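You operate a simulated robot arm through the tools that you are given. There is no shell and no other tool. Be economical: measure what you need, move in short steps, check, and stop when the job is done.

Carry out the task below with a simulated robot arm. There is one attempt and no reset: what you move stays moved.

## Task
Glue the lilac strip down on the pine rail.
Fine: load the brush in the white tin, coat the rail, brush back, fold the strip flat, stand the grey stone on it. Set down upright: brush with a blue grip, grey stone block. A coat counts when it lies all over at full strength: go over it till it gets no stronger.
Where things are to end (x, y in the base frame): grey stone block within 20 mm of [470, 60].

The check looks at the end state, three seconds after you hand in, the way a careful person would. Anything else that was tipped, shoved, dropped, spilled or broken makes it a failure. Flat cloth is picked up by pressing the open fingertips on it (5 to 10 N) and closing them slowly along it; thin cloth reads only 2 to 8 mm in the jaws.

## Robot
A 7-joint arm with a two-finger parallel gripper, fixed in place. Base frame: the origin is at the foot of the arm, x ahead of it, y to its left, z up. Readings come in mm, rad, newtons and seconds.
With the tool pointing down near the work surface it reaches from about 300 to 700 mm from the base axis. Its first joint turns from -1.152 to 1.152 rad. Payload 1.57 kg.
Tool frame: the origin (TCP) lies between the finger pads and is the grasp point; the fingertips stand 30 mm ahead of it; z points along the fingers, y is the line along which they close. Largest opening 110 mm; finger width 24, thickness 12; the body of the gripper, 48 by 112 mm, starts 78 mm behind the TCP.
Orientation is told as [roll, pitch, yaw] about the base's x, y, z axes, in that order, counted from this pose: with the fingers straight down and closing along the base's y, the tool's x points along the base's -x, its y along +y and its z along -z.

## Interface
- The arm moves only by the tool nudge_tool. Its argument "targets" is a list of rows, each a list of 3 entries, a list of its own where there are three numbers: the shift along the base's x, y, z in mm, then the turn, a rotation vector about the base's x, y, z in rad, then the finger opening in mm, from 0 to 110. In form: [[[x, y, z], [rx, ry, rz], hand], ...]. A call has 1 to 20 rows; each row is the pose to reach, as a shift and turn from the pose commanded when the call began. Each row takes 0.2 s and may step no farther than 50 mm and 0.15 rad from the row before; otherwise, or with a gripper value out of range, the whole call is refused. A pose out of reach is approached as far as the arm can. The call stops where the force on the tool passes 60 N (or 10 N more than at its start, if that is more) or the arm is blocked; 0.2 s more then pass. Each finger travels about 108 mm/s and halts on what it meets, pressing with about 33 N; the grip force reading is that of the motor and also rises with nothing between the fingers. The clock runs only during rows and for 0.2 s after the last one: add rows that repeat a pose to give the fingers time. It gives the time, the measured TCP pose, the force on the tool (base axes), the opening and the grip force at its end, in the units of the frame above (readings bear some noise), with the torque about the TCP (base axes, N m) and any sound that the robot's microphone picked up.
- Cameras (640 x 400 px; columns grow to the right, rows downward): "scene" is fixed at [157.8, -384.6, 1389.4]; the picture's right is [0.83, -0.56, 0.00], its down [-0.29, -0.44, -0.85] and it looks along [0.47, 0.70, -0.53] (base axes); focal length 310 px, centre (320, 200). "wrist" rides on the gripper at [70, 16, -141] in the tool frame; the picture's right is [-0.23, 0.97, 0.00], its down [-0.86, -0.20, -0.48] and it looks along [-0.47, -0.11, 0.88] (tool axes); focal length 222 px, centre (320, 200).
- capture(camera): a new picture of that camera. It takes no simulated time.
- locate(camera, pixels): for up to 12 pixels [column, row] of the newest picture of that camera ("zoom" is the newest enlarged one), the place [x, y, z] in the base frame of the surface seen there, good to about 2 mm, but the place of the scene camera against the robot may be out by one fixed shift of up to 25 mm in any direction. It takes no simulated time.
- close_up(camera, box): a new picture of the part [left, top, right, bottom] of that camera's present view, enlarged. It takes no simulated time.
- sign_off(): hands the job in; it is judged then, once.

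Work in short steps. Measure before you move; look again where a grasp or a placing could have gone wrong, and mend it. You have 80 turns and 38 pictures in all, those below and enlarged ones among them. Open the gripper and draw the arm clear of the work before you hand the job in, unless the task says otherwise; then end with one line.

The tools are called after "Emit:" as name(argument=value, ...) on one line, values as JSON. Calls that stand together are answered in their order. nudge_tool: Moves the arm, as the interface text tells. Its arguments: {"type":"object","properties":{"targets":{"type":"array"}},"required":["targets"]} The other tools are called the same way: capture (camera) takes a picture; locate (camera, pixels) gives the place of the surface under pixels of a picture; close_up (camera, box) takes an enlarged picture of a part of a camera's view; sign_off () hands the job in.

At the start:

```text
t: 0.0
tool_pos: [335.8, 69.9, 1261.4]
orientation: [0.001, 0.0, 0.0]
wrist_force: [0.1, 1.1, 0.1]
torque: [0.0, -0.01, 0.01]
opening: 110.0
grasp_force: 0.0
```

scene: 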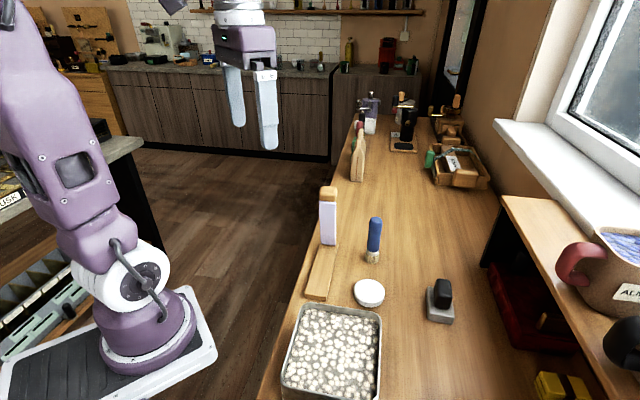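
wrist: 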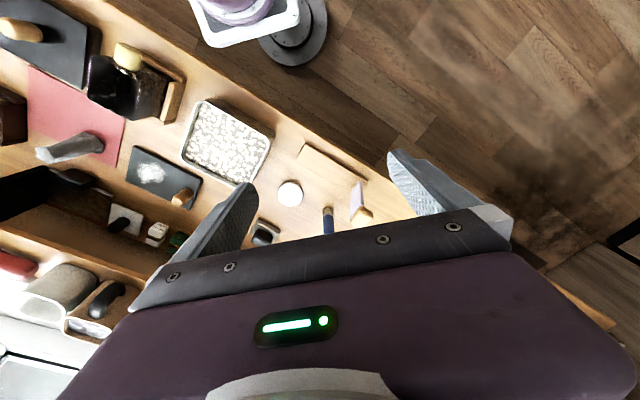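

The scene shows the rail with the lilac strip (about 325,240), the brush (373,240), the white tin (369,292) and the stone (441,300). I'll enlarge that part to measure it.

Emit:
close_up(camera="scene", box=[270, 170, 490, 330])

Emit:
close_up(camera="wrist", box=[230, 120, 410, 250])

```text
2.50 times, centred on (380, 250) of scene
```

zoom: 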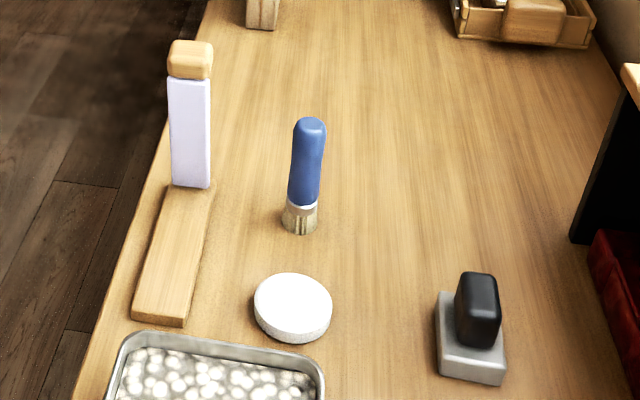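

```text
3.08 times, centred on (320, 185) of wrist
```

zoom: 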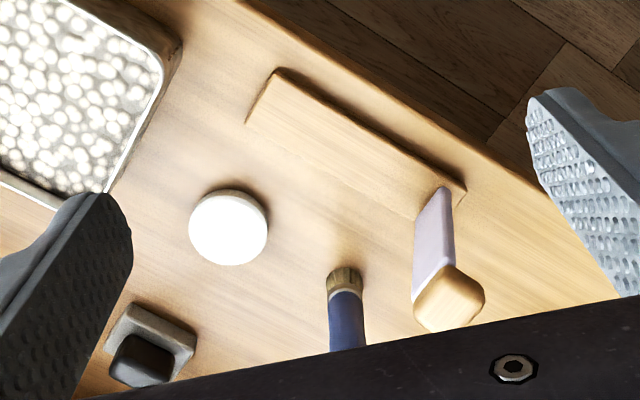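

The zoom (wrist) shows everything. I'll read the places from it and also from the scene camera to calibrate between the two.

Emit:
locate(camera="zoom", pixels=[[274, 74], [248, 122], [464, 190], [400, 215], [228, 228], [343, 278], [345, 320], [452, 272], [460, 320], [150, 355], [150, 312], [350, 180]])

Emit:
locate(camera="scene", pixels=[[328, 190], [328, 220], [320, 260], [306, 296], [325, 298], [375, 221], [373, 257], [369, 287], [445, 284], [436, 308], [369, 305], [400, 260]])

```text
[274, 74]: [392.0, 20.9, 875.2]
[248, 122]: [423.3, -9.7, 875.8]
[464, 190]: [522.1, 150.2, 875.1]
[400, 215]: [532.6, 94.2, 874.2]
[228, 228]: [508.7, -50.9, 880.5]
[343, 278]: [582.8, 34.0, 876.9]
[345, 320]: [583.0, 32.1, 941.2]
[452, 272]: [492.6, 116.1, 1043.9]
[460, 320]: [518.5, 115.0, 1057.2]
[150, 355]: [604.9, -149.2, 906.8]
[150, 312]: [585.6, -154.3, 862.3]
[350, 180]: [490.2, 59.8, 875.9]
```

```text
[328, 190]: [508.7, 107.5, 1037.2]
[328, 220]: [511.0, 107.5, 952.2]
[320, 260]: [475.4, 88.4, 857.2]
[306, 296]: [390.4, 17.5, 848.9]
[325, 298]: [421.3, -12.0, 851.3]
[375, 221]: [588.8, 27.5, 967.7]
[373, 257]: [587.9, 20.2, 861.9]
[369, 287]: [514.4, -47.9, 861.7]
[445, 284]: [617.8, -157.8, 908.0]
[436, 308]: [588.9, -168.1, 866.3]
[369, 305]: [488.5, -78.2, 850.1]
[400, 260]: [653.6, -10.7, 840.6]
```

The scene shift relative to the wrist is about (+5,-7,-20). I'll lower the arm for a sharper wrist view of the tin, brush, rail and strip hinge.

Emit:
nudge_tool(targets=[[[15, -25, -35], [0, 0, 0], 110], [[30, -50, -70], [0, 0, 0], 110], [[44, -70, -110], [0, 0, 0], 110], [[44, -70, -110], [0, 0, 0], 110]])

Emit:
capture(camera="wrist")

```text
t: 1.0
tool_pos: [381.0, -1.1, 1149.7]
orientation: [-0.002, 0.001, 0.0]
wrist_force: [-0.1, -0.9, -0.3]
torque: [0.03, 0.01, 0.03]
opening: 110.3
grasp_force: 0.1
```

```text
33 pictures are left
```

wrist: 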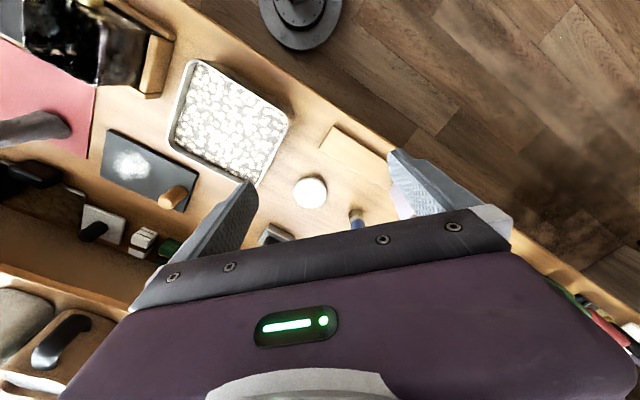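

The gripper hides the brush and stone. I'll draw back in x and turn slightly for a clear view.

Emit:
nudge_tool(targets=[[[-40, 10, 0], [0, 0, 0], 110], [[-80, 20, 10], [0, 0, 0], 110], [[-100, 20, 20], [0, 0, 0], 110], [[-100, 20, 20], [0, 0, 0], 110]])

Emit:
close_up(camera="wrist", box=[230, 100, 430, 240])

```text
t: 2.0
tool_pos: [280.5, 16.8, 1170.6]
orientation: [-0.002, 0.001, 0.002]
wrist_force: [1.0, 0.3, -0.1]
torque: [0.0, 0.0, 0.02]
opening: 110.0
grasp_force: 0.0
```

```text
2.86 times, centred on (330, 170) of wrist
```

zoom: 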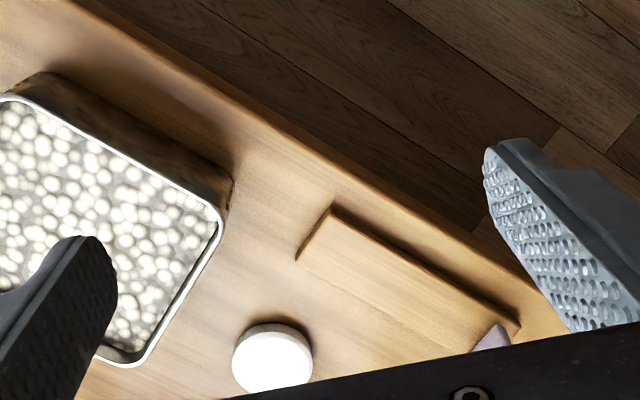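

The rail is clear now, with corners at (330,207), (297,258) and (520,325), and the strip edge at (498,330). I'll locate those and the tin.

Emit:
locate(camera="zoom", pixels=[[331, 209], [299, 257], [517, 324], [496, 327], [475, 348], [240, 345], [275, 330], [270, 365], [310, 355], [400, 280], [340, 330], [500, 338]])

```text
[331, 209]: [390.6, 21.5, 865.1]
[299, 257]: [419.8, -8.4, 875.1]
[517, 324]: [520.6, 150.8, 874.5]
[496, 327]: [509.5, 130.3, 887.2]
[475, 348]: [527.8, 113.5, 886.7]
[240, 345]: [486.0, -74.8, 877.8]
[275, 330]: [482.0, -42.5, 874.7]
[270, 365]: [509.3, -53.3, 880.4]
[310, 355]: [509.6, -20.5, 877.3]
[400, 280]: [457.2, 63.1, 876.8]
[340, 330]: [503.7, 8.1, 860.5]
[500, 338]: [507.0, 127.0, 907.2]
```

Rail top is z≈876, table 860, and the tin rim 880 around (508,-52). Next, heights of the brush, strip and stone from a tight scene close-up.

Emit:
close_up(camera="scene", box=[295, 178, 405, 308])

```text
3.08 times, centred on (350, 243) of scene
```

zoom: 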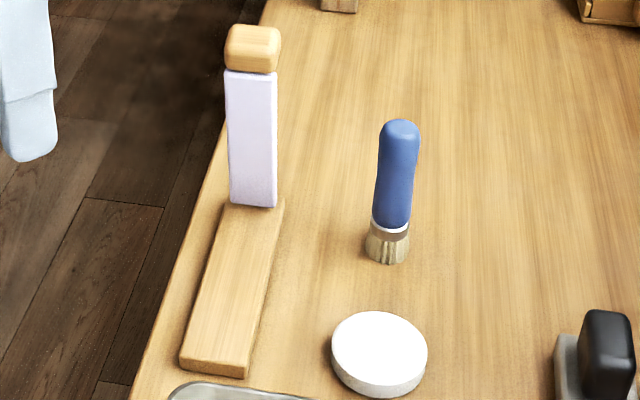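

Brush with rounded blue grip, bristles down; strip stands with a wooden tab on top. I'll locate their edges.

Emit:
locate(camera="zoom", pixels=[[400, 124], [397, 160], [390, 222], [388, 258], [252, 28], [252, 60], [252, 72], [232, 80], [272, 80], [233, 200], [274, 203], [281, 205]])

Emit:
locate(camera="scene", pixels=[[442, 284], [452, 286], [447, 279], [437, 305], [430, 318], [452, 318], [445, 305], [440, 283]])

```text
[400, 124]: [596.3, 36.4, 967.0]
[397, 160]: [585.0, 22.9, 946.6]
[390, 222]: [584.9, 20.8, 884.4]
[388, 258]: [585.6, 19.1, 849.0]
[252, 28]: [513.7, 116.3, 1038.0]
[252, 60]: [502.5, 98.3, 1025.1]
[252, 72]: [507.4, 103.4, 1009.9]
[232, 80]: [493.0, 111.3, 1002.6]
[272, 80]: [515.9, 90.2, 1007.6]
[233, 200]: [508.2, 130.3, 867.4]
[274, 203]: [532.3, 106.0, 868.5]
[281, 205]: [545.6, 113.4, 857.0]
```

```text
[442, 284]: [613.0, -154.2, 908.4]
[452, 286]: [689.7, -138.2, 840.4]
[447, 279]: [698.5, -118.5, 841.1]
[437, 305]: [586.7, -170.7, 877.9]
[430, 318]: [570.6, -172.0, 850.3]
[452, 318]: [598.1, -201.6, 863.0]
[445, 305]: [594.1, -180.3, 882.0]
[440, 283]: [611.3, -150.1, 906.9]
```

Strip base is at ≈(518,122), leaning slightly to the near end; its tab top is z≈1057. The brush is at ≈(587,34), top z≈986. I'll go over the brush with yaw +45° (closing across the rail) at a 60 mm opening.

Emit:
nudge_tool(targets=[[[44, 0, 0], [0, 0, 0.13], 60], [[88, 0, 0], [0, 0, 0.26], 60], [[132, 2, 0], [0, 0, 0.39], 60], [[176, 6, 0], [0, 0, 0.52], 60], [[220, 10, 0], [0, 0, 0.65], 60], [[264, 14, 0], [0, 0, 0.785], 60], [[306, 16, 0], [0, 0, 0.785], 60], [[306, 16, -40], [0, 0, 0.785], 60], [[306, 16, -80], [0, 0, 0.785], 60], [[306, 16, -120], [0, 0, 0.785], 60], [[306, 16, -120], [0, 0, 0.785], 60]])

Emit:
close_up(camera="wrist", box=[160, 80, 520, 280])

Emit:
close_up(camera="scene", box=[295, 148, 455, 298])

```text
t: 4.4
tool_pos: [585.5, 35.9, 1049.9]
orientation: [0.001, 0.0, 0.786]
wrist_force: [0.5, -0.8, 0.3]
torque: [-0.06, 0.0, -0.03]
opening: 60.2
grasp_force: 0.2
```

```text
1.78 times, centred on (340, 180) of wrist
```

zoom: 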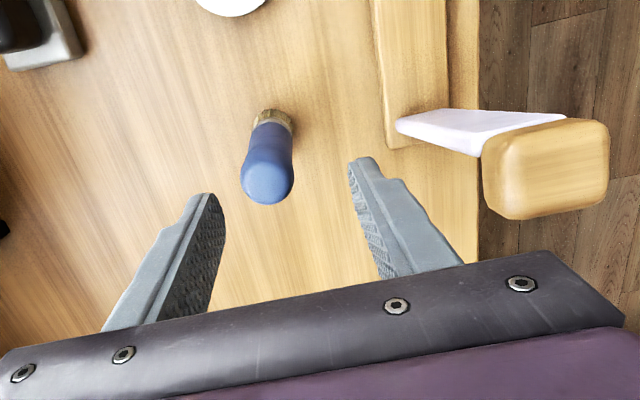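

```text
2.67 times, centred on (375, 223) of scene
```

zoom: 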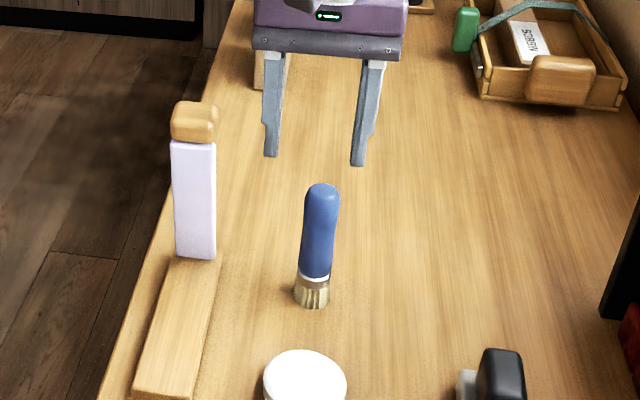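

The brush lies roughly between the fingers. I'll measure the grip top precisely with the wrist camera.

Emit:
close_up(camera="wrist", box=[250, 80, 520, 230])

Emit:
locate(camera="zoom", pixels=[[120, 170], [90, 170], [140, 170], [115, 210], [150, 85], [115, 195], [510, 170], [590, 170], [300, 120]])

```text
2.37 times, centred on (385, 155) of wrist
```

zoom: 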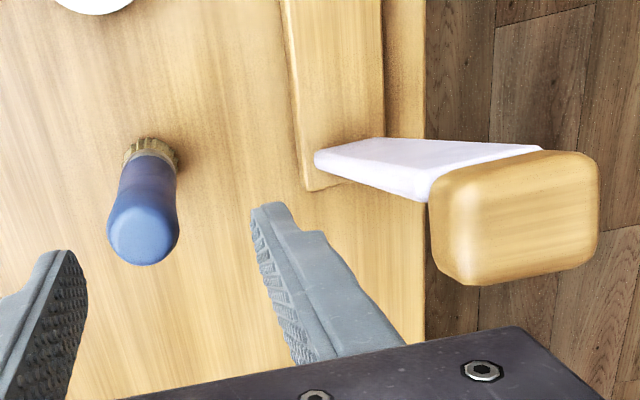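

```text
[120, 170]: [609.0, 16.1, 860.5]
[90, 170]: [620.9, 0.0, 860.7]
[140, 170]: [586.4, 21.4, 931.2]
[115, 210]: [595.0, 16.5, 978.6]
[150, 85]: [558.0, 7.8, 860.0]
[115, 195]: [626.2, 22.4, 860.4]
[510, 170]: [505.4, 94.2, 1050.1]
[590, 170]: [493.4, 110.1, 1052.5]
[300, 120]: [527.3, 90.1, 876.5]
```

I need points on the grip itself, so I'll query around (145,230) in the same zoom.

Emit:
locate(camera="zoom", pixels=[[145, 215], [145, 240], [145, 255], [118, 230], [172, 230], [150, 175], [152, 143], [475, 220], [550, 265], [585, 200], [545, 155], [440, 200]])

```text
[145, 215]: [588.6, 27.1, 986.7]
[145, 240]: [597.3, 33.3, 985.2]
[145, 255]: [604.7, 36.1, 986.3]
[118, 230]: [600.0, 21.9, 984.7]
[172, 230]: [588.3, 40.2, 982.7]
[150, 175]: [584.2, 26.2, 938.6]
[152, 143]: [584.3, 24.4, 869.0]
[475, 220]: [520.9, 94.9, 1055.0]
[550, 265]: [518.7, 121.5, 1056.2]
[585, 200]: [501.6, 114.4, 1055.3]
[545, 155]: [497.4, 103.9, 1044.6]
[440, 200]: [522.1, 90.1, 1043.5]
```

Grip axis is ≈(594,32), top 987. I'll shift over, descend to TCP z≈967 and close.

Emit:
nudge_tool(targets=[[[8, -4, 0], [0, 0, 0], 60], [[8, -4, -30], [0, 0, 0], 60], [[8, -4, -60], [0, 0, 0], 60], [[8, -4, -84], [0, 0, 0], 60], [[8, -4, -84], [0, 0, 0], 60], [[8, -4, -84], [0, 0, 0], 40], [[8, -4, -84], [0, 0, 0], 30], [[8, -4, -84], [0, 0, 0], 20], [[8, -4, -84], [0, 0, 0], 10], [[8, -4, -84], [0, 0, 0], 10]])

```text
t: 6.6
tool_pos: [592.3, 32.3, 969.2]
orientation: [0.001, 0.001, 0.786]
wrist_force: [0.1, -0.1, 0.9]
torque: [-0.01, -0.07, 0.02]
opening: 30.7
grasp_force: 33.2
```

The jaws hold 30.7 mm at 33 N. I'll lift and carry it over the tin, then look.

Emit:
nudge_tool(targets=[[[0, 0, 25], [0, 0, 0], 10], [[0, 0, 60], [0, 0, 0], 10], [[-20, -20, 60], [0, 0, 0], 10], [[-43, -42, 60], [0, 0, 0], 10], [[-64, -63, 60], [0, 0, 0], 10], [[-85, -84, 60], [0, 0, 0], 10], [[-85, -84, 60], [0, 0, 0], 10]])

Emit:
close_up(camera="scene", box=[300, 178, 460, 328])

Emit:
close_up(camera="wrist", box=[220, 50, 440, 230])

```text
t: 8.2
tool_pos: [509.2, -51.9, 1027.7]
orientation: [0.001, 0.001, 0.784]
wrist_force: [-0.5, -0.1, 0.2]
torque: [0.04, 0.04, -0.03]
opening: 31.1
grasp_force: 32.3
```

```text
2.67 times, centred on (380, 253) of scene
```

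zoom: 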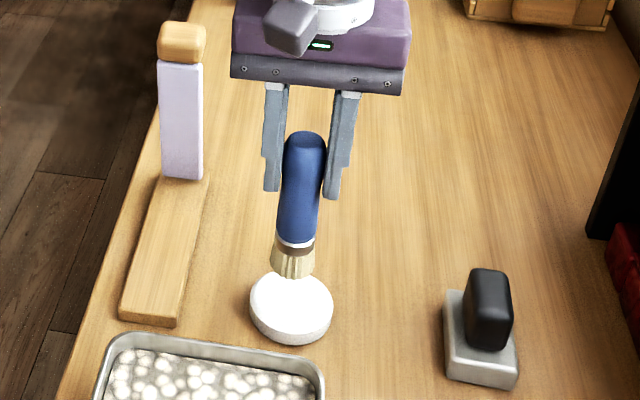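

```text
2.22 times, centred on (330, 140) of wrist
```

zoom: 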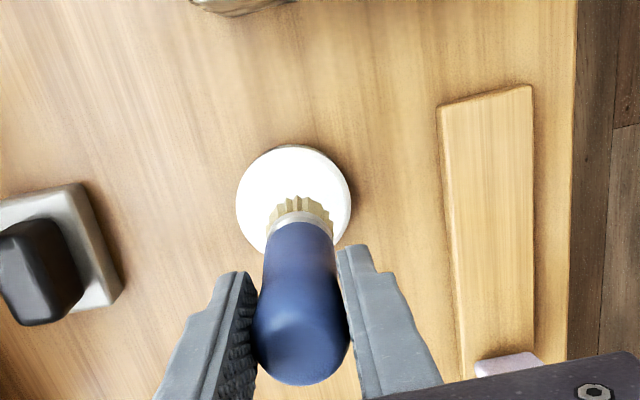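

The brush is held straight. I'll check the tin centre, stone and rail in this wrist zoom.

Emit:
locate(camera="zoom", pixels=[[295, 148], [240, 205], [346, 205], [300, 180], [530, 88], [440, 108], [533, 350], [460, 350], [60, 250], [15, 240], [80, 190], [118, 290]])

```text
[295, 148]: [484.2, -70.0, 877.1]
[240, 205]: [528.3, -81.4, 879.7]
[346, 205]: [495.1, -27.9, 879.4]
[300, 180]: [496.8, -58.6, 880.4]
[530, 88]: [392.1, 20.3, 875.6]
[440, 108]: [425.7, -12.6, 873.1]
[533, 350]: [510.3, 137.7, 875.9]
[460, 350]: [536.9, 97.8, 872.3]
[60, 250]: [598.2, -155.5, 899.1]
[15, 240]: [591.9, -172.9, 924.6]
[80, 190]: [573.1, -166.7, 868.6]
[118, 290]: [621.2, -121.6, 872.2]
```

Tin centre ≈(509,-51), right below the brush. I'll lower until the bristles enter the glue, watching the force.

Emit:
nudge_tool(targets=[[[0, 0, -20], [0, 0, 0], 10], [[0, 0, -35], [0, 0, 0], 10], [[0, 0, -42], [0, 0, 0], 10], [[0, 0, -42], [0, 0, 0], 10]])

```text
t: 9.2
tool_pos: [509.3, -51.5, 986.1]
orientation: [-0.001, -0.002, 0.784]
wrist_force: [-3.6, 5.5, 27.8]
torque: [0.71, 0.26, 0.06]
opening: 31.3
grasp_force: 32.9
```

27.8 N upward: the bristles are pressed on the glue. I'll ease off, dwell, lift and look at the tip.

Emit:
nudge_tool(targets=[[[0, 0, 1], [0, 0, 0], 10], [[0, 0, 2], [0, 0, 0], 10], [[0, 0, 2], [0, 0, 0], 10], [[0, 0, 20], [0, 0, 0], 10], [[0, 0, 45], [0, 0, 0], 10], [[0, 0, 45], [0, 0, 0], 10]])

Emit:
close_up(camera="scene", box=[340, 200, 420, 310])

```text
t: 10.6
tool_pos: [506.9, -51.6, 1030.3]
orientation: [-0.001, 0.001, 0.786]
wrist_force: [-0.3, 0.5, -1.4]
torque: [0.04, 0.0, -0.01]
opening: 31.1
grasp_force: 33.4
```

```text
3.64 times, centred on (380, 255) of scene
```

zoom: 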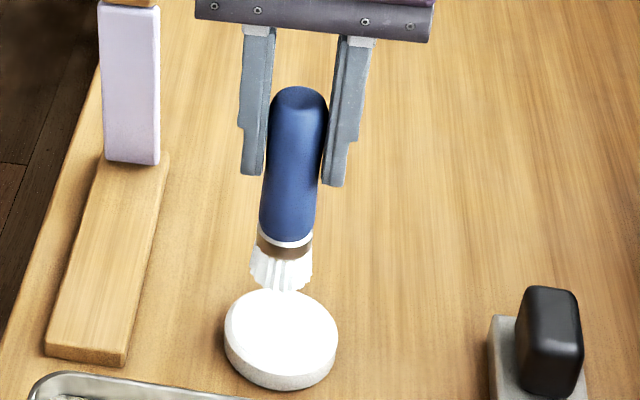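

The bristles are white, so the brush is loaded. I'll carry it over the rail's near end (s≈14 mm along, centred) and lower to contact.

Emit:
nudge_tool(targets=[[[-30, 22, 0], [0, 0, 0], 10], [[-60, 45, 0], [0, 0, 0], 10], [[-92, 68, 0], [0, 0, 0], 10], [[-92, 68, 0], [0, 0, 0], 10], [[-92, 68, -20], [0, 0, 0], 10], [[-92, 68, -36], [0, 0, 0], 10], [[-92, 68, -44], [0, 0, 0], 10], [[-92, 68, -44], [0, 0, 0], 10]])

```text
t: 12.4
tool_pos: [417.7, 17.9, 986.4]
orientation: [0.001, -0.001, 0.786]
wrist_force: [0.0, 1.0, -1.8]
torque: [0.03, 0.01, 0.02]
opening: 31.2
grasp_force: 33.5
```

No contact yet. I'll lower a little more to find it.

Emit:
nudge_tool(targets=[[[0, 0, -2], [0, 0, 0], 10], [[0, 0, -4], [0, 0, 0], 10], [[0, 0, -4], [0, 0, 0], 10]])

```text
t: 13.2
tool_pos: [417.0, 16.8, 983.2]
orientation: [0.0, -0.002, 0.784]
wrist_force: [-5.4, 7.7, 26.8]
torque: [0.83, 0.41, 0.0]
opening: 31.2
grasp_force: 33.1
```

Contact at about 27 N. I'll ease up 1 mm and stroke along the centre to s≈106 and back, keeping clear of the strip.

Emit:
nudge_tool(targets=[[[0, 0, 1], [0, 0, 0], 10], [[-4, -4, 1], [0, 0, 0], 10], [[6, 6, 1], [0, 0, 0], 10], [[16, 16, 1], [0, 0, 0], 10], [[26, 26, 1], [0, 0, 0], 10], [[36, 36, 1], [0, 0, 0], 10], [[46, 46, 1], [0, 0, 0], 10], [[56, 56, 1], [0, 0, 0], 10], [[64, 64, 1], [0, 0, 0], 10], [[64, 64, 1], [0, 0, 0], 10]])

Emit:
close_up(camera="scene", box=[290, 200, 390, 310])

```text
t: 15.4
tool_pos: [481.7, 79.6, 980.8]
orientation: [0.001, 0.0, 0.785]
wrist_force: [-0.4, 0.8, -0.4]
torque: [0.02, 0.03, -0.01]
opening: 30.9
grasp_force: 33.3
```

```text
3.64 times, centred on (340, 255) of scene
```

zoom: 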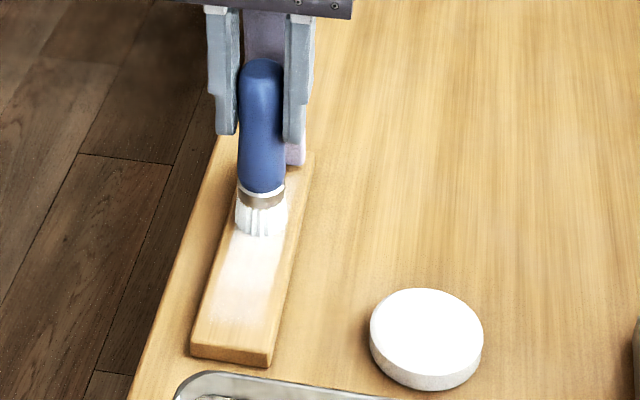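

The coat shows as a white band. Contact has got light, so I'll lower 2 mm and pass back down the centre, then up one side.

Emit:
nudge_tool(targets=[[[0, 0, -2], [0, 0, 0], 10], [[-12, -12, -2], [0, 0, 0], 10], [[-24, -24, -2], [0, 0, 0], 10], [[-36, -36, -2], [0, 0, 0], 10], [[-48, -48, -2], [0, 0, 0], 10], [[-60, -60, -2], [0, 0, 0], 10], [[-68, -68, -2], [0, 0, 0], 10], [[-62.5, -73.5, -2], [0, 0, 0], 10], [[-52, -63, -2], [0, 0, 0], 10], [[-40, -51, -2], [0, 0, 0], 10], [[-28, -39, -2], [0, 0, 0], 10], [[-16, -27, -2], [0, 0, 0], 10], [[-4, -15, -2], [0, 0, 0], 10], [[6, -5, -2], [0, 0, 0], 10], [[6, -5, -2], [0, 0, 0], 10]])

```text
t: 18.6
tool_pos: [486.7, 74.9, 981.9]
orientation: [0.0, 0.0, 0.786]
wrist_force: [0.0, 0.8, -0.7]
torque: [0.02, 0.08, 0.0]
opening: 31.1
grasp_force: 32.9
```

Force reads zero again; I'll probe down in 1 mm steps to see where contact is.

Emit:
nudge_tool(targets=[[[0, 0, -1.5], [0, 0, 0], 10], [[0, 0, -1.5], [0, 0, 0], 10]])

Emit:
close_up(camera="scene", box=[290, 200, 390, 310])

```text
t: 19.2
tool_pos: [486.5, 75.3, 981.0]
orientation: [-0.003, -0.002, 0.784]
wrist_force: [-0.3, -0.9, 19.6]
torque: [-0.46, -0.31, -0.07]
opening: 31.1
grasp_force: 32.6
```

```text
3.64 times, centred on (340, 255) of scene
```

zoom: 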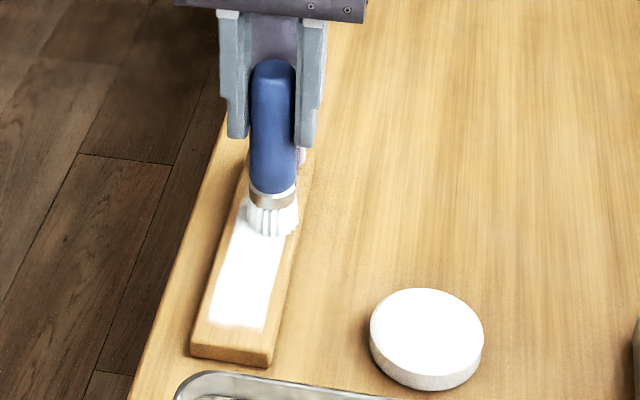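

Contact is stiff (≈20 N for the last mm). I'll lift 0.5 mm, go back along this side, then up the other side.

Emit:
nudge_tool(targets=[[[-12, -12, 0.5], [0, 0, 0], 10], [[-24, -24, 0.5], [0, 0, 0], 10], [[-36, -36, 0.5], [0, 0, 0], 10], [[-48, -48, 0.5], [0, 0, 0], 10], [[-60, -60, 0.5], [0, 0, 0], 10], [[-68, -68, 0.5], [0, 0, 0], 10], [[-74, -62, 0.5], [0, 0, 0], 10], [[-79, -57, 0.5], [0, 0, 0], 10], [[-68, -46, 0.5], [0, 0, 0], 10], [[-56, -34, 0.5], [0, 0, 0], 10], [[-44, -22, 0.5], [0, 0, 0], 10], [[-32, -10, 0.5], [0, 0, 0], 10], [[-20, 2, 0.5], [0, 0, 0], 10], [[-11, 11, 0.5], [0, 0, 0], 10], [[-11, 11, 0.5], [0, 0, 0], 10]])

Emit:
close_up(camera="scene", box=[290, 220, 370, 310])

```text
t: 22.4
tool_pos: [476.2, 85.5, 980.2]
orientation: [0.0, 0.0, 0.786]
wrist_force: [0.5, 0.3, -1.1]
torque: [-0.02, -0.02, 0.01]
opening: 30.7
grasp_force: 32.8
```

```text
4.44 times, centred on (330, 265) of scene
```

zoom: 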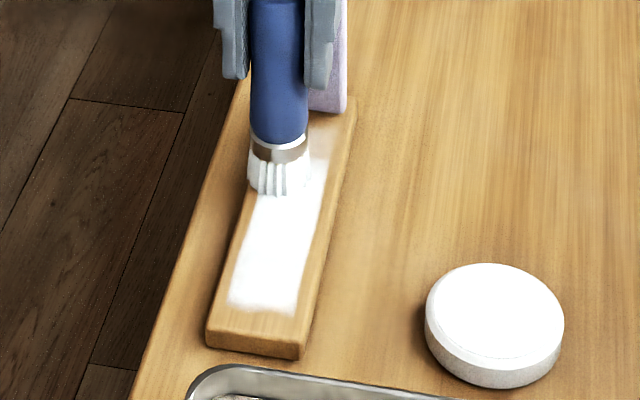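

The band leaves gaps at the right and the near end. I'll locate its edges against the rail's.

Emit:
locate(camera="zoom", pixels=[[229, 304], [294, 312], [206, 332], [302, 340], [318, 210], [336, 210], [250, 210], [241, 210], [272, 192], [308, 150], [330, 118], [350, 118]])

```text
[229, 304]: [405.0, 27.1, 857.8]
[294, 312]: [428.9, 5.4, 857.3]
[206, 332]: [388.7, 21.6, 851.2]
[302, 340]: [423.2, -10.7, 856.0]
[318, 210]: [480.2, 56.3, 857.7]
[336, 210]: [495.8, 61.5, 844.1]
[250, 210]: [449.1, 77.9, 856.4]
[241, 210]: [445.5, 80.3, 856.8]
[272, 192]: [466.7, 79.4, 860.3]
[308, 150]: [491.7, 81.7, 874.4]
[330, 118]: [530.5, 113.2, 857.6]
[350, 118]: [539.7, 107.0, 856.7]
```

The edges are straight (near end s≈15, sides ±16 mm), so the glue patch matches the strip's footprint. For the part by the hinge, I'll lift, tilt the tool 0.33 rad so the tip points at the hinge, and keep the body clear of the strip.

Emit:
nudge_tool(targets=[[[0, 0, 15], [0, 0, 0], 10], [[-12, -17, 20], [0.08, -0.08, 0], 10], [[-23, -34, 20], [0.16, -0.16, 0], 10], [[-23, -34, 20], [0.233, -0.233, 0], 10], [[-23, -34, 20], [0.233, -0.233, 0], 10], [[-23, -34, 10], [0.233, -0.233, 0], 10], [[-23, -34, 4], [0.233, -0.233, 0], 10], [[-23, -34, 4], [0.233, -0.233, 0], 10]])

Emit:
capture(camera="wrist")

```text
t: 24.2
tool_pos: [453.7, 51.6, 983.8]
orientation: [0.001, -0.33, 0.785]
wrist_force: [-0.4, -0.3, -1.1]
torque: [-0.02, 0.03, 0.01]
opening: 30.9
grasp_force: 33.1
```

```text
21 pictures are left
```

wrist: 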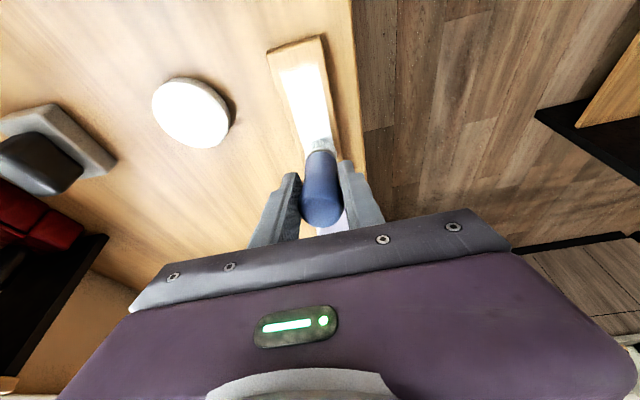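

Tilt is as planned and the brush sits over the band. I'll lower in small steps to find contact.

Emit:
nudge_tool(targets=[[[0, 0, -2], [0, 0, 0], 10], [[0, 0, -3.5], [0, 0, 0], 10], [[0, 0, -3.5], [0, 0, 0], 10]])

```text
t: 25.0
tool_pos: [453.2, 51.0, 980.2]
orientation: [0.001, -0.329, 0.785]
wrist_force: [0.0, 0.7, -0.1]
torque: [-0.02, -0.06, -0.04]
opening: 31.0
grasp_force: 32.4
```

Not touching yet; going 3 mm lower.

Emit:
nudge_tool(targets=[[[0, 0, -1.5], [0, 0, 0], 10], [[0, 0, -3], [0, 0, 0], 10], [[0, 0, -3], [0, 0, 0], 10]])

```text
t: 25.8
tool_pos: [454.1, 52.3, 977.6]
orientation: [-0.002, -0.332, 0.786]
wrist_force: [0.5, -0.2, 16.8]
torque: [-0.02, -0.6, -0.12]
opening: 30.8
grasp_force: 33.4
```

Contact at 17 N. Now stroking slowly toward the hinge by 42 mm along the centre.

Emit:
nudge_tool(targets=[[[6, 6, 0], [0, 0, 0], 10], [[12, 12, 0], [0, 0, 0], 10], [[18, 18, 0], [0, 0, 0], 10], [[24, 24, 0], [0, 0, 0], 10], [[30, 30, 0], [0, 0, 0], 10], [[30, 30, 0], [0, 0, 0], 10]])

Emit:
close_up(camera="scene", box=[290, 200, 370, 290])

```text
t: 27.2
tool_pos: [482.0, 82.2, 977.4]
orientation: [0.0, -0.331, 0.785]
wrist_force: [-0.5, -2.3, -1.2]
torque: [-0.19, 0.01, -0.04]
opening: 30.8
grasp_force: 32.8
```

```text
4.44 times, centred on (330, 245) of scene
```

zoom: 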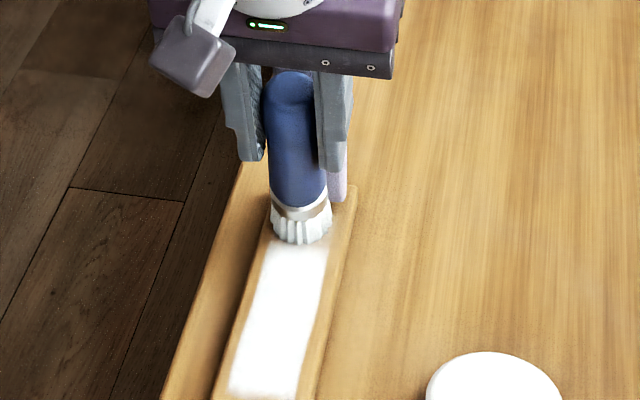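

A slight sideways force suggests the brush is just at the hinge, so no farther. I'll do both sides within this reach and work back.

Emit:
nudge_tool(targets=[[[-2, -2, -0.5], [0, 0, 0], 10], [[4, -7, -0.5], [0, 0, 0], 10], [[-4, -15, -0.5], [0, 0, 0], 10], [[-12, -23, -0.5], [0, 0, 0], 10], [[-20, -31, -0.5], [0, 0, 0], 10], [[-28, -39, -0.5], [0, 0, 0], 10], [[-34, -34, -0.5], [0, 0, 0], 10], [[-39, -28, -0.5], [0, 0, 0], 10], [[-31, -20, -0.5], [0, 0, 0], 10], [[-23, -12, -0.5], [0, 0, 0], 10], [[-15, -4, -0.5], [0, 0, 0], 10], [[-7, 4, -0.5], [0, 0, 0], 10], [[-1, -1, -0.5], [0, 0, 0], 10], [[-9, -9, -0.5], [0, 0, 0], 10], [[-18, -18, -0.5], [0, 0, 0], 10], [[-27, -27, -0.5], [0, 0, 0], 10], [[-36, -36, -0.5], [0, 0, 0], 10], [[-36, -36, -0.5], [0, 0, 0], 10]])

Emit:
close_up(camera="scene", box=[290, 200, 370, 290])

```text
t: 31.0
tool_pos: [446.6, 45.8, 977.4]
orientation: [0.002, -0.332, 0.786]
wrist_force: [1.6, 1.3, 5.4]
torque: [0.16, -0.23, 0.01]
opening: 30.6
grasp_force: 32.7
```

```text
4.44 times, centred on (330, 245) of scene
```

zoom: 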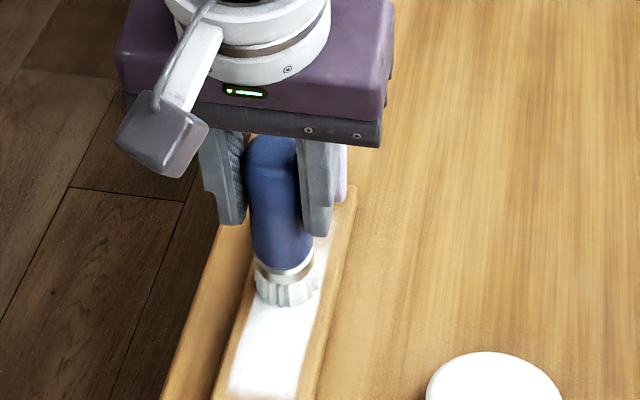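

I'll lift off and move toward the tin to see the whole coat.

Emit:
nudge_tool(targets=[[[-5, -5, 20], [0, 0, 0], 10], [[-5, -5, 50], [-0.1, 0.1, 0], 10], [[15, -35, 53], [-0.2, 0.2, 0], 10], [[40, -70, 53], [-0.233, 0.233, 0], 10], [[64, -100, 53], [-0.233, 0.233, 0], 10], [[64, -100, 53], [-0.233, 0.233, 0], 10]])

Emit:
close_up(camera="scene", box=[290, 210, 390, 310])

Emit:
close_up(camera="wrist", box=[250, 60, 530, 230])

```text
t: 32.4
tool_pos: [509.9, -54.1, 1029.8]
orientation: [0.001, 0.002, 0.787]
wrist_force: [-0.2, 0.0, -2.2]
torque: [0.0, -0.03, 0.04]
opening: 30.6
grasp_force: 33.0
```

```text
4.00 times, centred on (340, 260) of scene
```

zoom: 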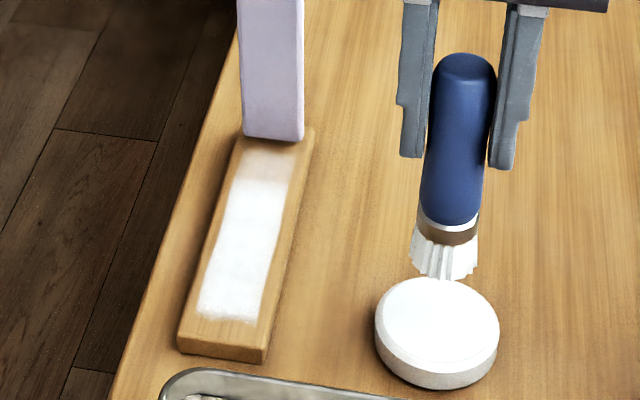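

```text
2.29 times, centred on (390, 145) of wrist
```

zoom: 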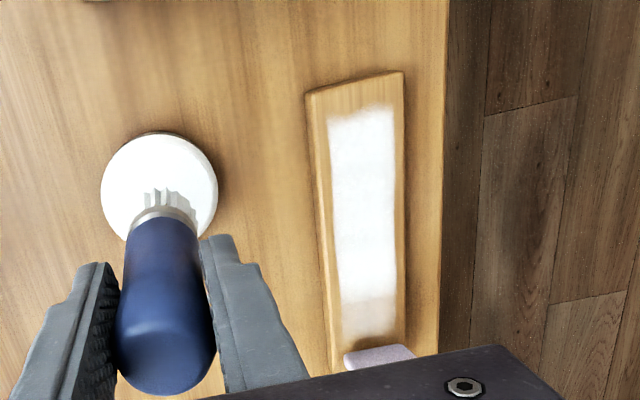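

The patch is white over most of its length but faint from (370,300) to the hinge (370,340). I'll locate the edges, then reload.

Emit:
locate(camera="zoom", pixels=[[330, 120], [392, 108], [338, 220], [398, 220], [346, 300], [398, 300], [348, 335], [395, 335], [370, 340], [370, 305], [346, 358], [365, 350]])

Emit:
nudge_tool(targets=[[[0, 3, -20], [0, 0, 0], 10], [[0, 3, -35], [0, 0, 0], 10], [[0, 3, -44], [0, 0, 0], 10], [[0, 3, -46], [0, 0, 0], 10], [[0, 3, -46], [0, 0, 0], 10]])

```text
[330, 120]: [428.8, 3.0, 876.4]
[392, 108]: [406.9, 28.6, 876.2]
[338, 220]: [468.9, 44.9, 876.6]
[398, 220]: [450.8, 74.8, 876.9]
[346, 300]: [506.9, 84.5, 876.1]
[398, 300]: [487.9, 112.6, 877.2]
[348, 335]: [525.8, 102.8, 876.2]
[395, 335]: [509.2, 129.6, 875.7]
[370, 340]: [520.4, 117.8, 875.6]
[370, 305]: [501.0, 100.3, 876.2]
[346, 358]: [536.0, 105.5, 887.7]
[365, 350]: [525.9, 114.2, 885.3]
```

```text
t: 33.6
tool_pos: [511.8, -50.0, 983.6]
orientation: [0.0, 0.0, 0.787]
wrist_force: [-0.8, 0.0, 5.7]
torque: [0.09, 0.02, 0.03]
opening: 30.6
grasp_force: 32.6
```

Patch runs s=15…160; the brush is pressing in the glue (5.7 N). I'll dwell, lift, carry to the rail and tilt 0.28 rad with the tip at s≈110, just above the surface.

Emit:
nudge_tool(targets=[[[0, 0, 0], [0, 0, 0], 10], [[0, 0, 20], [0, 0, 0], 10], [[0, 0, 45], [0, 0, 0], 10], [[-15, 35, 45], [0, 0, 0], 10], [[-31, 75, 45], [0.1, -0.1, 0], 10], [[-47.5, 114, 35], [0.198, -0.198, 0], 10], [[-47.5, 114, 20], [0.198, -0.198, 0], 10], [[-47.5, 114, 5], [0.198, -0.198, 0], 10], [[-47.5, 114, -3], [0.198, -0.198, 0], 10], [[-47.5, 114, -3], [0.198, -0.198, 0], 10]])

```text
t: 35.8
tool_pos: [462.2, 63.5, 982.0]
orientation: [0.0, -0.279, 0.786]
wrist_force: [-1.2, -0.1, -1.1]
torque: [-0.01, 0.04, -0.01]
opening: 30.7
grasp_force: 33.7
```

Now lowering to contact.

Emit:
nudge_tool(targets=[[[0, 0, -2], [0, 0, 0], 10], [[0, 0, -3], [0, 0, 0], 10], [[0, 0, -3], [0, 0, 0], 10]])

```text
t: 36.6
tool_pos: [462.8, 62.9, 979.1]
orientation: [-0.003, -0.283, 0.786]
wrist_force: [-1.6, -1.2, 20.0]
torque: [0.15, 0.07, 0.05]
opening: 30.6
grasp_force: 33.0
```

Contact at 20 N. I'll stroke toward the hinge (tip to s≈148), then zigzag across the sides there.

Emit:
nudge_tool(targets=[[[7, 7, 0], [0, 0, 0], 10], [[14, 14, 0], [0, 0, 0], 10], [[20, 20, 0], [0, 0, 0], 10], [[26, 26, 0], [0, 0, 0], 10], [[31, 21, 0], [0, 0, 0], 10], [[24, 14, 0], [0, 0, 0], 10], [[17, 7, 0], [0, 0, 0], 10], [[24, 14, 0], [0, 0, 0], 10], [[31, 21, 0], [0, 0, 0], 10], [[26, 26, 0], [0, 0, 0], 10], [[21, 31, 0], [0, 0, 0], 10], [[14, 24, 0], [0, 0, 0], 10], [[7, 17, 0], [0, 0, 0], 10], [[14, 24, 0], [0, 0, 0], 10], [[21, 31, 0], [0, 0, 0], 10], [[26, 26, 0], [0, 0, 0], 10], [[18, 18, 0], [0, 0, 0], 10], [[10, 10, 0], [0, 0, 0], 10], [[0, 0, 0], [0, 0, 0], 10], [[0, 0, 0], [0, 0, 0], 10]])

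```text
t: 40.8
tool_pos: [464.1, 62.4, 978.8]
orientation: [-0.001, -0.279, 0.787]
wrist_force: [-0.3, -0.4, -1.6]
torque: [0.0, 0.03, 0.06]
opening: 30.4
grasp_force: 33.3
```

Hinge zone worked. Now vertical again for the near end: lift, untilt, lower at s≈22 and go over it on both sides.

Emit:
nudge_tool(targets=[[[-2, -2, 15], [0, 0, 0], 10], [[-20, -24, 20], [-0.1, 0.1, 0], 10], [[-36.7, -46.7, 20], [-0.198, 0.198, 0], 10], [[-36.7, -46.7, 10], [-0.198, 0.198, 0], 10], [[-36.7, -46.7, 2], [-0.198, 0.198, 0], 10], [[-36.7, -46.7, 0], [-0.198, 0.198, 0], 10], [[-36.7, -46.7, 0], [-0.198, 0.198, 0], 10]])

```text
t: 42.4
tool_pos: [425.6, 16.4, 979.6]
orientation: [0.002, -0.001, 0.785]
wrist_force: [-1.1, 0.4, 6.0]
torque: [0.01, 0.07, 0.03]
opening: 30.5
grasp_force: 32.5
```

Light contact, 6 N. Passing along both sides and the centre of the vertical-reach area.

Emit:
nudge_tool(targets=[[[-5, -5, -0.4], [0, 0, 0], 10], [[-10, 0, -0.4], [0, 0, 0], 10], [[-15, 5, -0.4], [0, 0, 0], 10], [[-8, 12, -0.4], [0, 0, 0], 10], [[2, 22, -0.4], [0, 0, 0], 10], [[14, 34, -0.4], [0, 0, 0], 10], [[26, 46, -0.4], [0, 0, 0], 10], [[38, 58, -0.4], [0, 0, 0], 10], [[50, 70, -0.4], [0, 0, 0], 10], [[60, 60, -0.4], [0, 0, 0], 10], [[48, 48, -0.4], [0, 0, 0], 10], [[36, 36, -0.4], [0, 0, 0], 10], [[24, 24, -0.4], [0, 0, 0], 10], [[12, 12, -0.4], [0, 0, 0], 10], [[0, 0, -0.4], [0, 0, 0], 10], [[-5, -5, -0.4], [0, 0, 0], 10], [[-10, 0, -0.4], [0, 0, 0], 10], [[-10, 0, -0.4], [0, 0, 0], 10]])

Emit:
nudge_tool(targets=[[[0, 0, 20], [0, 0, 0], 10], [[10, -10, 48], [0, 0, 0], 10], [[40, -30, 51], [0, 0, 0], 10], [[70, -50, 51], [0, 0, 0], 10], [[94, -67, 51], [0, 0, 0], 10], [[94, -67, 51], [0, 0, 0], 10]])

Emit:
close_up(camera="wrist", box=[360, 80, 460, 230])

```text
t: 46.2
tool_pos: [416.9, 16.2, 977.8]
orientation: [0.001, 0.002, 0.784]
wrist_force: [-0.4, -2.5, 2.9]
torque: [-0.1, -0.04, -0.03]
opening: 30.4
grasp_force: 33.0
```

```text
t: 47.6
tool_pos: [509.8, -52.5, 1028.0]
orientation: [0.0, 0.001, 0.786]
wrist_force: [0.3, 0.0, -1.6]
torque: [-0.01, -0.03, 0.0]
opening: 30.6
grasp_force: 32.9
```

```text
2.67 times, centred on (410, 155) of wrist
```

zoom: 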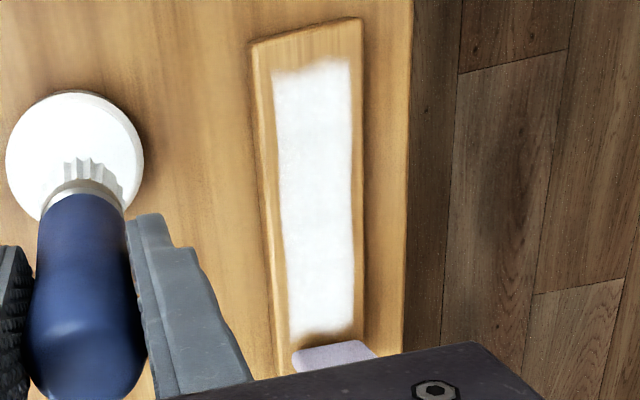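

The coat is now even across the patch; only the hinge edge near (345,335) looks feathered. I'll reload and go over it once more to be sure it's saturated.

Emit:
nudge_tool(targets=[[[0, 0, -20], [0, 0, 0], 10], [[0, 0, -38], [0, 0, 0], 10], [[0, 0, -46], [0, 0, 0], 10], [[0, 0, -46], [0, 0, 0], 10], [[0, 0, -20], [0, 0, 0], 10], [[0, 0, 0], [0, 0, 0], 10], [[-15, 35, 0], [0, 0, 0], 10], [[-31, 75, 0], [0.1, -0.1, 0], 10], [[-47.5, 114, -10], [0.198, -0.198, 0], 10], [[-40, 121, -30], [0.198, -0.198, 0], 10], [[-35, 126, -45], [0.198, -0.198, 0], 10], [[-35, 126, -50.5], [0.198, -0.198, 0], 10], [[-35, 126, -50.5], [0.198, -0.198, 0], 10]])

```text
t: 50.4
tool_pos: [475.5, 75.4, 978.2]
orientation: [-0.002, -0.28, 0.785]
wrist_force: [-0.8, -0.9, -1.6]
torque: [-0.01, 0.04, 0.04]
opening: 30.5
grasp_force: 32.8
```

No contact yet; lower 2 mm.

Emit:
nudge_tool(targets=[[[0, 0, -1.3], [0, 0, 0], 10], [[0, 0, -2], [0, 0, 0], 10], [[0, 0, -2], [0, 0, 0], 10]])

```text
t: 51.2
tool_pos: [475.9, 76.5, 975.7]
orientation: [0.0, -0.28, 0.787]
wrist_force: [-0.2, 0.3, -0.8]
torque: [-0.03, -0.02, 0.01]
opening: 30.6
grasp_force: 33.0
```

Emit:
nudge_tool(targets=[[[0, 0, -1], [0, 0, 0], 10], [[0, 0, -2], [0, 0, 0], 10], [[0, 0, -2], [0, 0, 0], 10]])

```text
t: 52.0
tool_pos: [474.8, 75.3, 975.3]
orientation: [-0.003, -0.283, 0.785]
wrist_force: [-1.2, 0.5, 26.8]
torque: [0.34, -0.13, 0.0]
opening: 30.7
grasp_force: 33.3
```

Contact (27 N). Zigzagging the hinge zone up to tip s≈149.

Emit:
nudge_tool(targets=[[[8, 8, 0.5], [0, 0, 0], 10], [[15, 15, 0.5], [0, 0, 0], 10], [[20, 10, 0.3], [0, 0, 0], 10], [[10, 0, 0.3], [0, 0, 0], 10], [[20, 10, 0.3], [0, 0, 0], 10], [[21, 11, 0.3], [0, 0, 0], 10], [[16, 16, 0.3], [0, 0, 0], 10], [[11, 21, 0.3], [0, 0, 0], 10], [[4, 14, 0.3], [0, 0, 0], 10], [[-3, 7, 0.3], [0, 0, 0], 10], [[4, 14, 0.3], [0, 0, 0], 10], [[10, 20, 0.3], [0, 0, 0], 10], [[16, 16, 0.3], [0, 0, 0], 10], [[8, 8, 0.3], [0, 0, 0], 10], [[-2, -2, 0.3], [0, 0, 0], 10], [[-12, -12, 0.3], [0, 0, 0], 10], [[-14, -14, 20], [0, 0, 0], 10], [[-14, -14, 40], [0, 0, 0], 10], [[-14, -14, 40], [0, 0, 0], 10]])

```text
t: 56.0
tool_pos: [460.9, 62.2, 1014.8]
orientation: [-0.001, -0.279, 0.786]
wrist_force: [0.3, -0.5, -0.4]
torque: [0.0, 0.04, -0.01]
opening: 30.6
grasp_force: 32.6
```

Now the near end once more, vertical.

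Emit:
nudge_tool(targets=[[[-18, -22, 0], [-0.1, 0.1, 0], 10], [[-35, -45, 0], [-0.198, 0.198, 0], 10], [[-35, -45, -20], [-0.198, 0.198, 0], 10], [[-35, -45, -34], [-0.198, 0.198, 0], 10], [[-35, -45, -39], [-0.198, 0.198, 0], 10], [[-35, -45, -39], [-0.198, 0.198, 0], 10]])

```text
t: 57.4
tool_pos: [425.7, 17.0, 976.0]
orientation: [0.0, 0.0, 0.785]
wrist_force: [0.8, -0.6, -1.7]
torque: [0.03, 0.01, 0.05]
opening: 30.9
grasp_force: 32.4
```

Emit:
nudge_tool(targets=[[[0, 0, -1], [0, 0, 0], 10], [[0, 0, -1.5], [0, 0, 0], 10], [[0, 0, -1.5], [0, 0, 0], 10]])

```text
t: 58.2
tool_pos: [427.1, 16.2, 974.6]
orientation: [-0.002, -0.001, 0.786]
wrist_force: [-1.4, 0.8, 26.8]
torque: [0.36, -0.2, 0.01]
opening: 30.4
grasp_force: 33.1
```

In contact (27 N). One more full loop over both sides and the centre, then lift toward the tin.

Emit:
nudge_tool(targets=[[[-5, -5, 0.3], [0, 0, 0], 10], [[-10, 0, 0.3], [0, 0, 0], 10], [[-15, 5, 0.3], [0, 0, 0], 10], [[-3, 17, 0.3], [0, 0, 0], 10], [[10, 30, 0.3], [0, 0, 0], 10], [[23, 43, 0.2], [0, 0, 0], 10], [[36, 56, 0.2], [0, 0, 0], 10], [[50, 70, 0.2], [0, 0, 0], 10], [[55, 65, 0.2], [0, 0, 0], 10], [[60, 60, 0], [0, 0, 0], 10], [[47, 47, 0], [0, 0, 0], 10], [[34, 34, 0], [0, 0, 0], 10], [[21, 21, 0], [0, 0, 0], 10], [[8, 8, 0], [0, 0, 0], 10], [[-5, -5, 0], [0, 0, 0], 10], [[-10, 0, 0], [0, 0, 0], 10], [[-10, 0, 20], [0, 0, 0], 10], [[0, -10, 50], [0, 0, 0], 10], [[20, -30, 55], [0, 0, 0], 10], [[20, -30, 55], [0, 0, 0], 10]])

Emit:
nudge_tool(targets=[[[32, -18, 0], [0, 0, 0], 10], [[64, -37, 0], [0, 0, 0], 10], [[64, -37, 0], [0, 0, 0], 10]])

Emit:
close_up(camera="wrist", box=[360, 80, 460, 230])

```text
t: 62.4
tool_pos: [448.3, -15.0, 1027.9]
orientation: [0.001, 0.0, 0.787]
wrist_force: [-1.1, 0.2, -1.8]
torque: [-0.03, 0.02, 0.0]
opening: 30.7
grasp_force: 32.7
```

```text
t: 63.2
tool_pos: [511.7, -52.4, 1029.1]
orientation: [0.0, 0.0, 0.784]
wrist_force: [0.4, 1.1, -1.2]
torque: [-0.02, -0.03, -0.02]
opening: 30.6
grasp_force: 32.7
```

```text
2.67 times, centred on (410, 155) of wrist
```

zoom: 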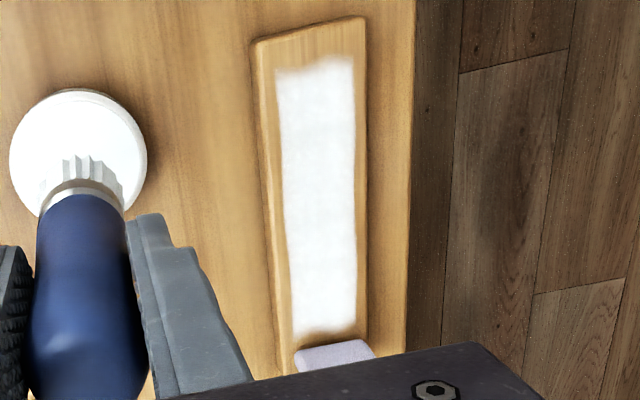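

The coat looks the same as before the last passes, so it's saturated. Now the brush goes back to its spot at (594,32).

Emit:
nudge_tool(targets=[[[25, 25, 0], [0, 0, 0], 10], [[55, 55, 0], [0, 0, 0], 10], [[82, 82.5, 0], [0, 0, 0], 10], [[82, 82.5, -20], [0, 0, 0], 10], [[82, 82.5, -50], [0, 0, 0], 10], [[82, 82.5, -66], [0, 0, 0], 10], [[82, 82.5, -68.5], [0, 0, 0], 10], [[82, 82.5, -68.5], [0, 0, 0], 10]])

```text
t: 65.0
tool_pos: [592.6, 31.9, 959.9]
orientation: [0.001, 0.0, 0.783]
wrist_force: [0.3, -0.2, -0.4]
torque: [0.01, 0.02, -0.01]
opening: 30.6
grasp_force: 32.8
```

No contact yet at 960; stepping down to the table.

Emit:
nudge_tool(targets=[[[0, 0, -1], [0, 0, 0], 10], [[0, 0, -2], [0, 0, 0], 10], [[0, 0, -2], [0, 0, 0], 10]])

```text
t: 65.8
tool_pos: [591.9, 31.8, 957.5]
orientation: [0.0, 0.0, 0.786]
wrist_force: [-0.3, -0.4, -1.1]
torque: [0.02, 0.03, -0.01]
opening: 30.5
grasp_force: 32.3
```

Emit:
nudge_tool(targets=[[[0, 0, -1], [0, 0, 0], 10], [[0, 0, -1.5], [0, 0, 0], 10], [[0, 0, -1.5], [0, 0, 0], 10]])

```text
t: 66.6
tool_pos: [593.1, 32.6, 957.3]
orientation: [0.0, -0.002, 0.787]
wrist_force: [-2.4, 0.8, 12.0]
torque: [0.15, 0.12, -0.01]
opening: 30.3
grasp_force: 33.1
```

The brush stands on the table (12 N). Opening and lifting straight up.

Emit:
nudge_tool(targets=[[[0, 0, 0.5], [0, 0, 0], 36], [[0, 0, 0.5], [0, 0, 0], 46], [[0, 0, 0.5], [0, 0, 0], 60], [[0, 0, 0.5], [0, 0, 0], 60], [[0, 0, 30], [0, 0, 0], 60], [[0, 0, 75], [0, 0, 0], 60], [[0, 0, 120], [0, 0, 0], 60], [[-10, -45, 140], [0, 0, 0], 60], [[-20, -90, 140], [0, 0, 0], 60], [[-20, -90, 140], [0, 0, 0], 60]])

Emit:
close_up(camera="scene", box=[290, 170, 490, 330])

```text
refused: row 8 steps farther than a row can; nothing moved
```

```text
2.50 times, centred on (390, 250) of scene
```

zoom: 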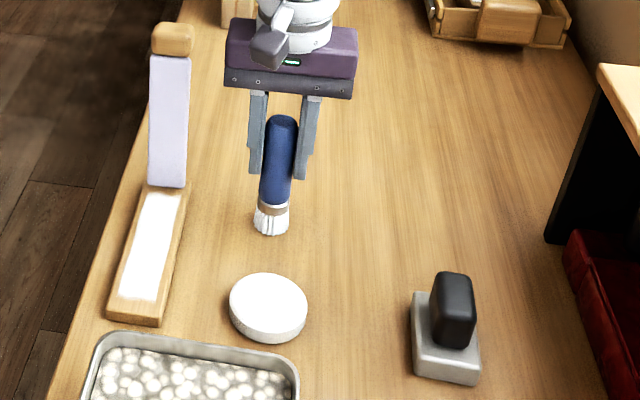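

A row was too long; splitting it. The brush looks upright in the picture.

Emit:
nudge_tool(targets=[[[0, 0, 0.5], [0, 0, 0], 36], [[0, 0, 0.5], [0, 0, 0], 46], [[0, 0, 0.5], [0, 0, 0], 60], [[0, 0, 0.5], [0, 0, 0], 60], [[0, 0, 30], [0, 0, 0], 60], [[0, 0, 75], [0, 0, 0], 60], [[0, 0, 120], [0, 0, 0], 60], [[0, 0, 140], [0, 0, 0], 60], [[-20, -40, 140], [0, 0, 0], 60], [[-40, -80, 140], [0, 0, 0], 60], [[-60, -115, 140], [0, 0, 0], 60], [[-60, -115, 140], [0, 0, 0], 60]])

Emit:
close_up(camera="wrist", box=[210, 60, 530, 260])

```text
t: 69.2
tool_pos: [534.2, -83.5, 1095.7]
orientation: [0.001, -0.001, 0.785]
wrist_force: [-0.6, -0.1, 0.1]
torque: [0.0, -0.01, 0.03]
opening: 59.8
grasp_force: 0.0
```

```text
2.00 times, centred on (370, 160) of wrist
```

zoom: 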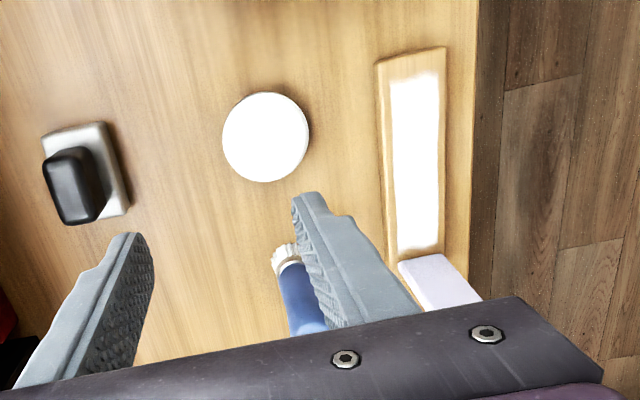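

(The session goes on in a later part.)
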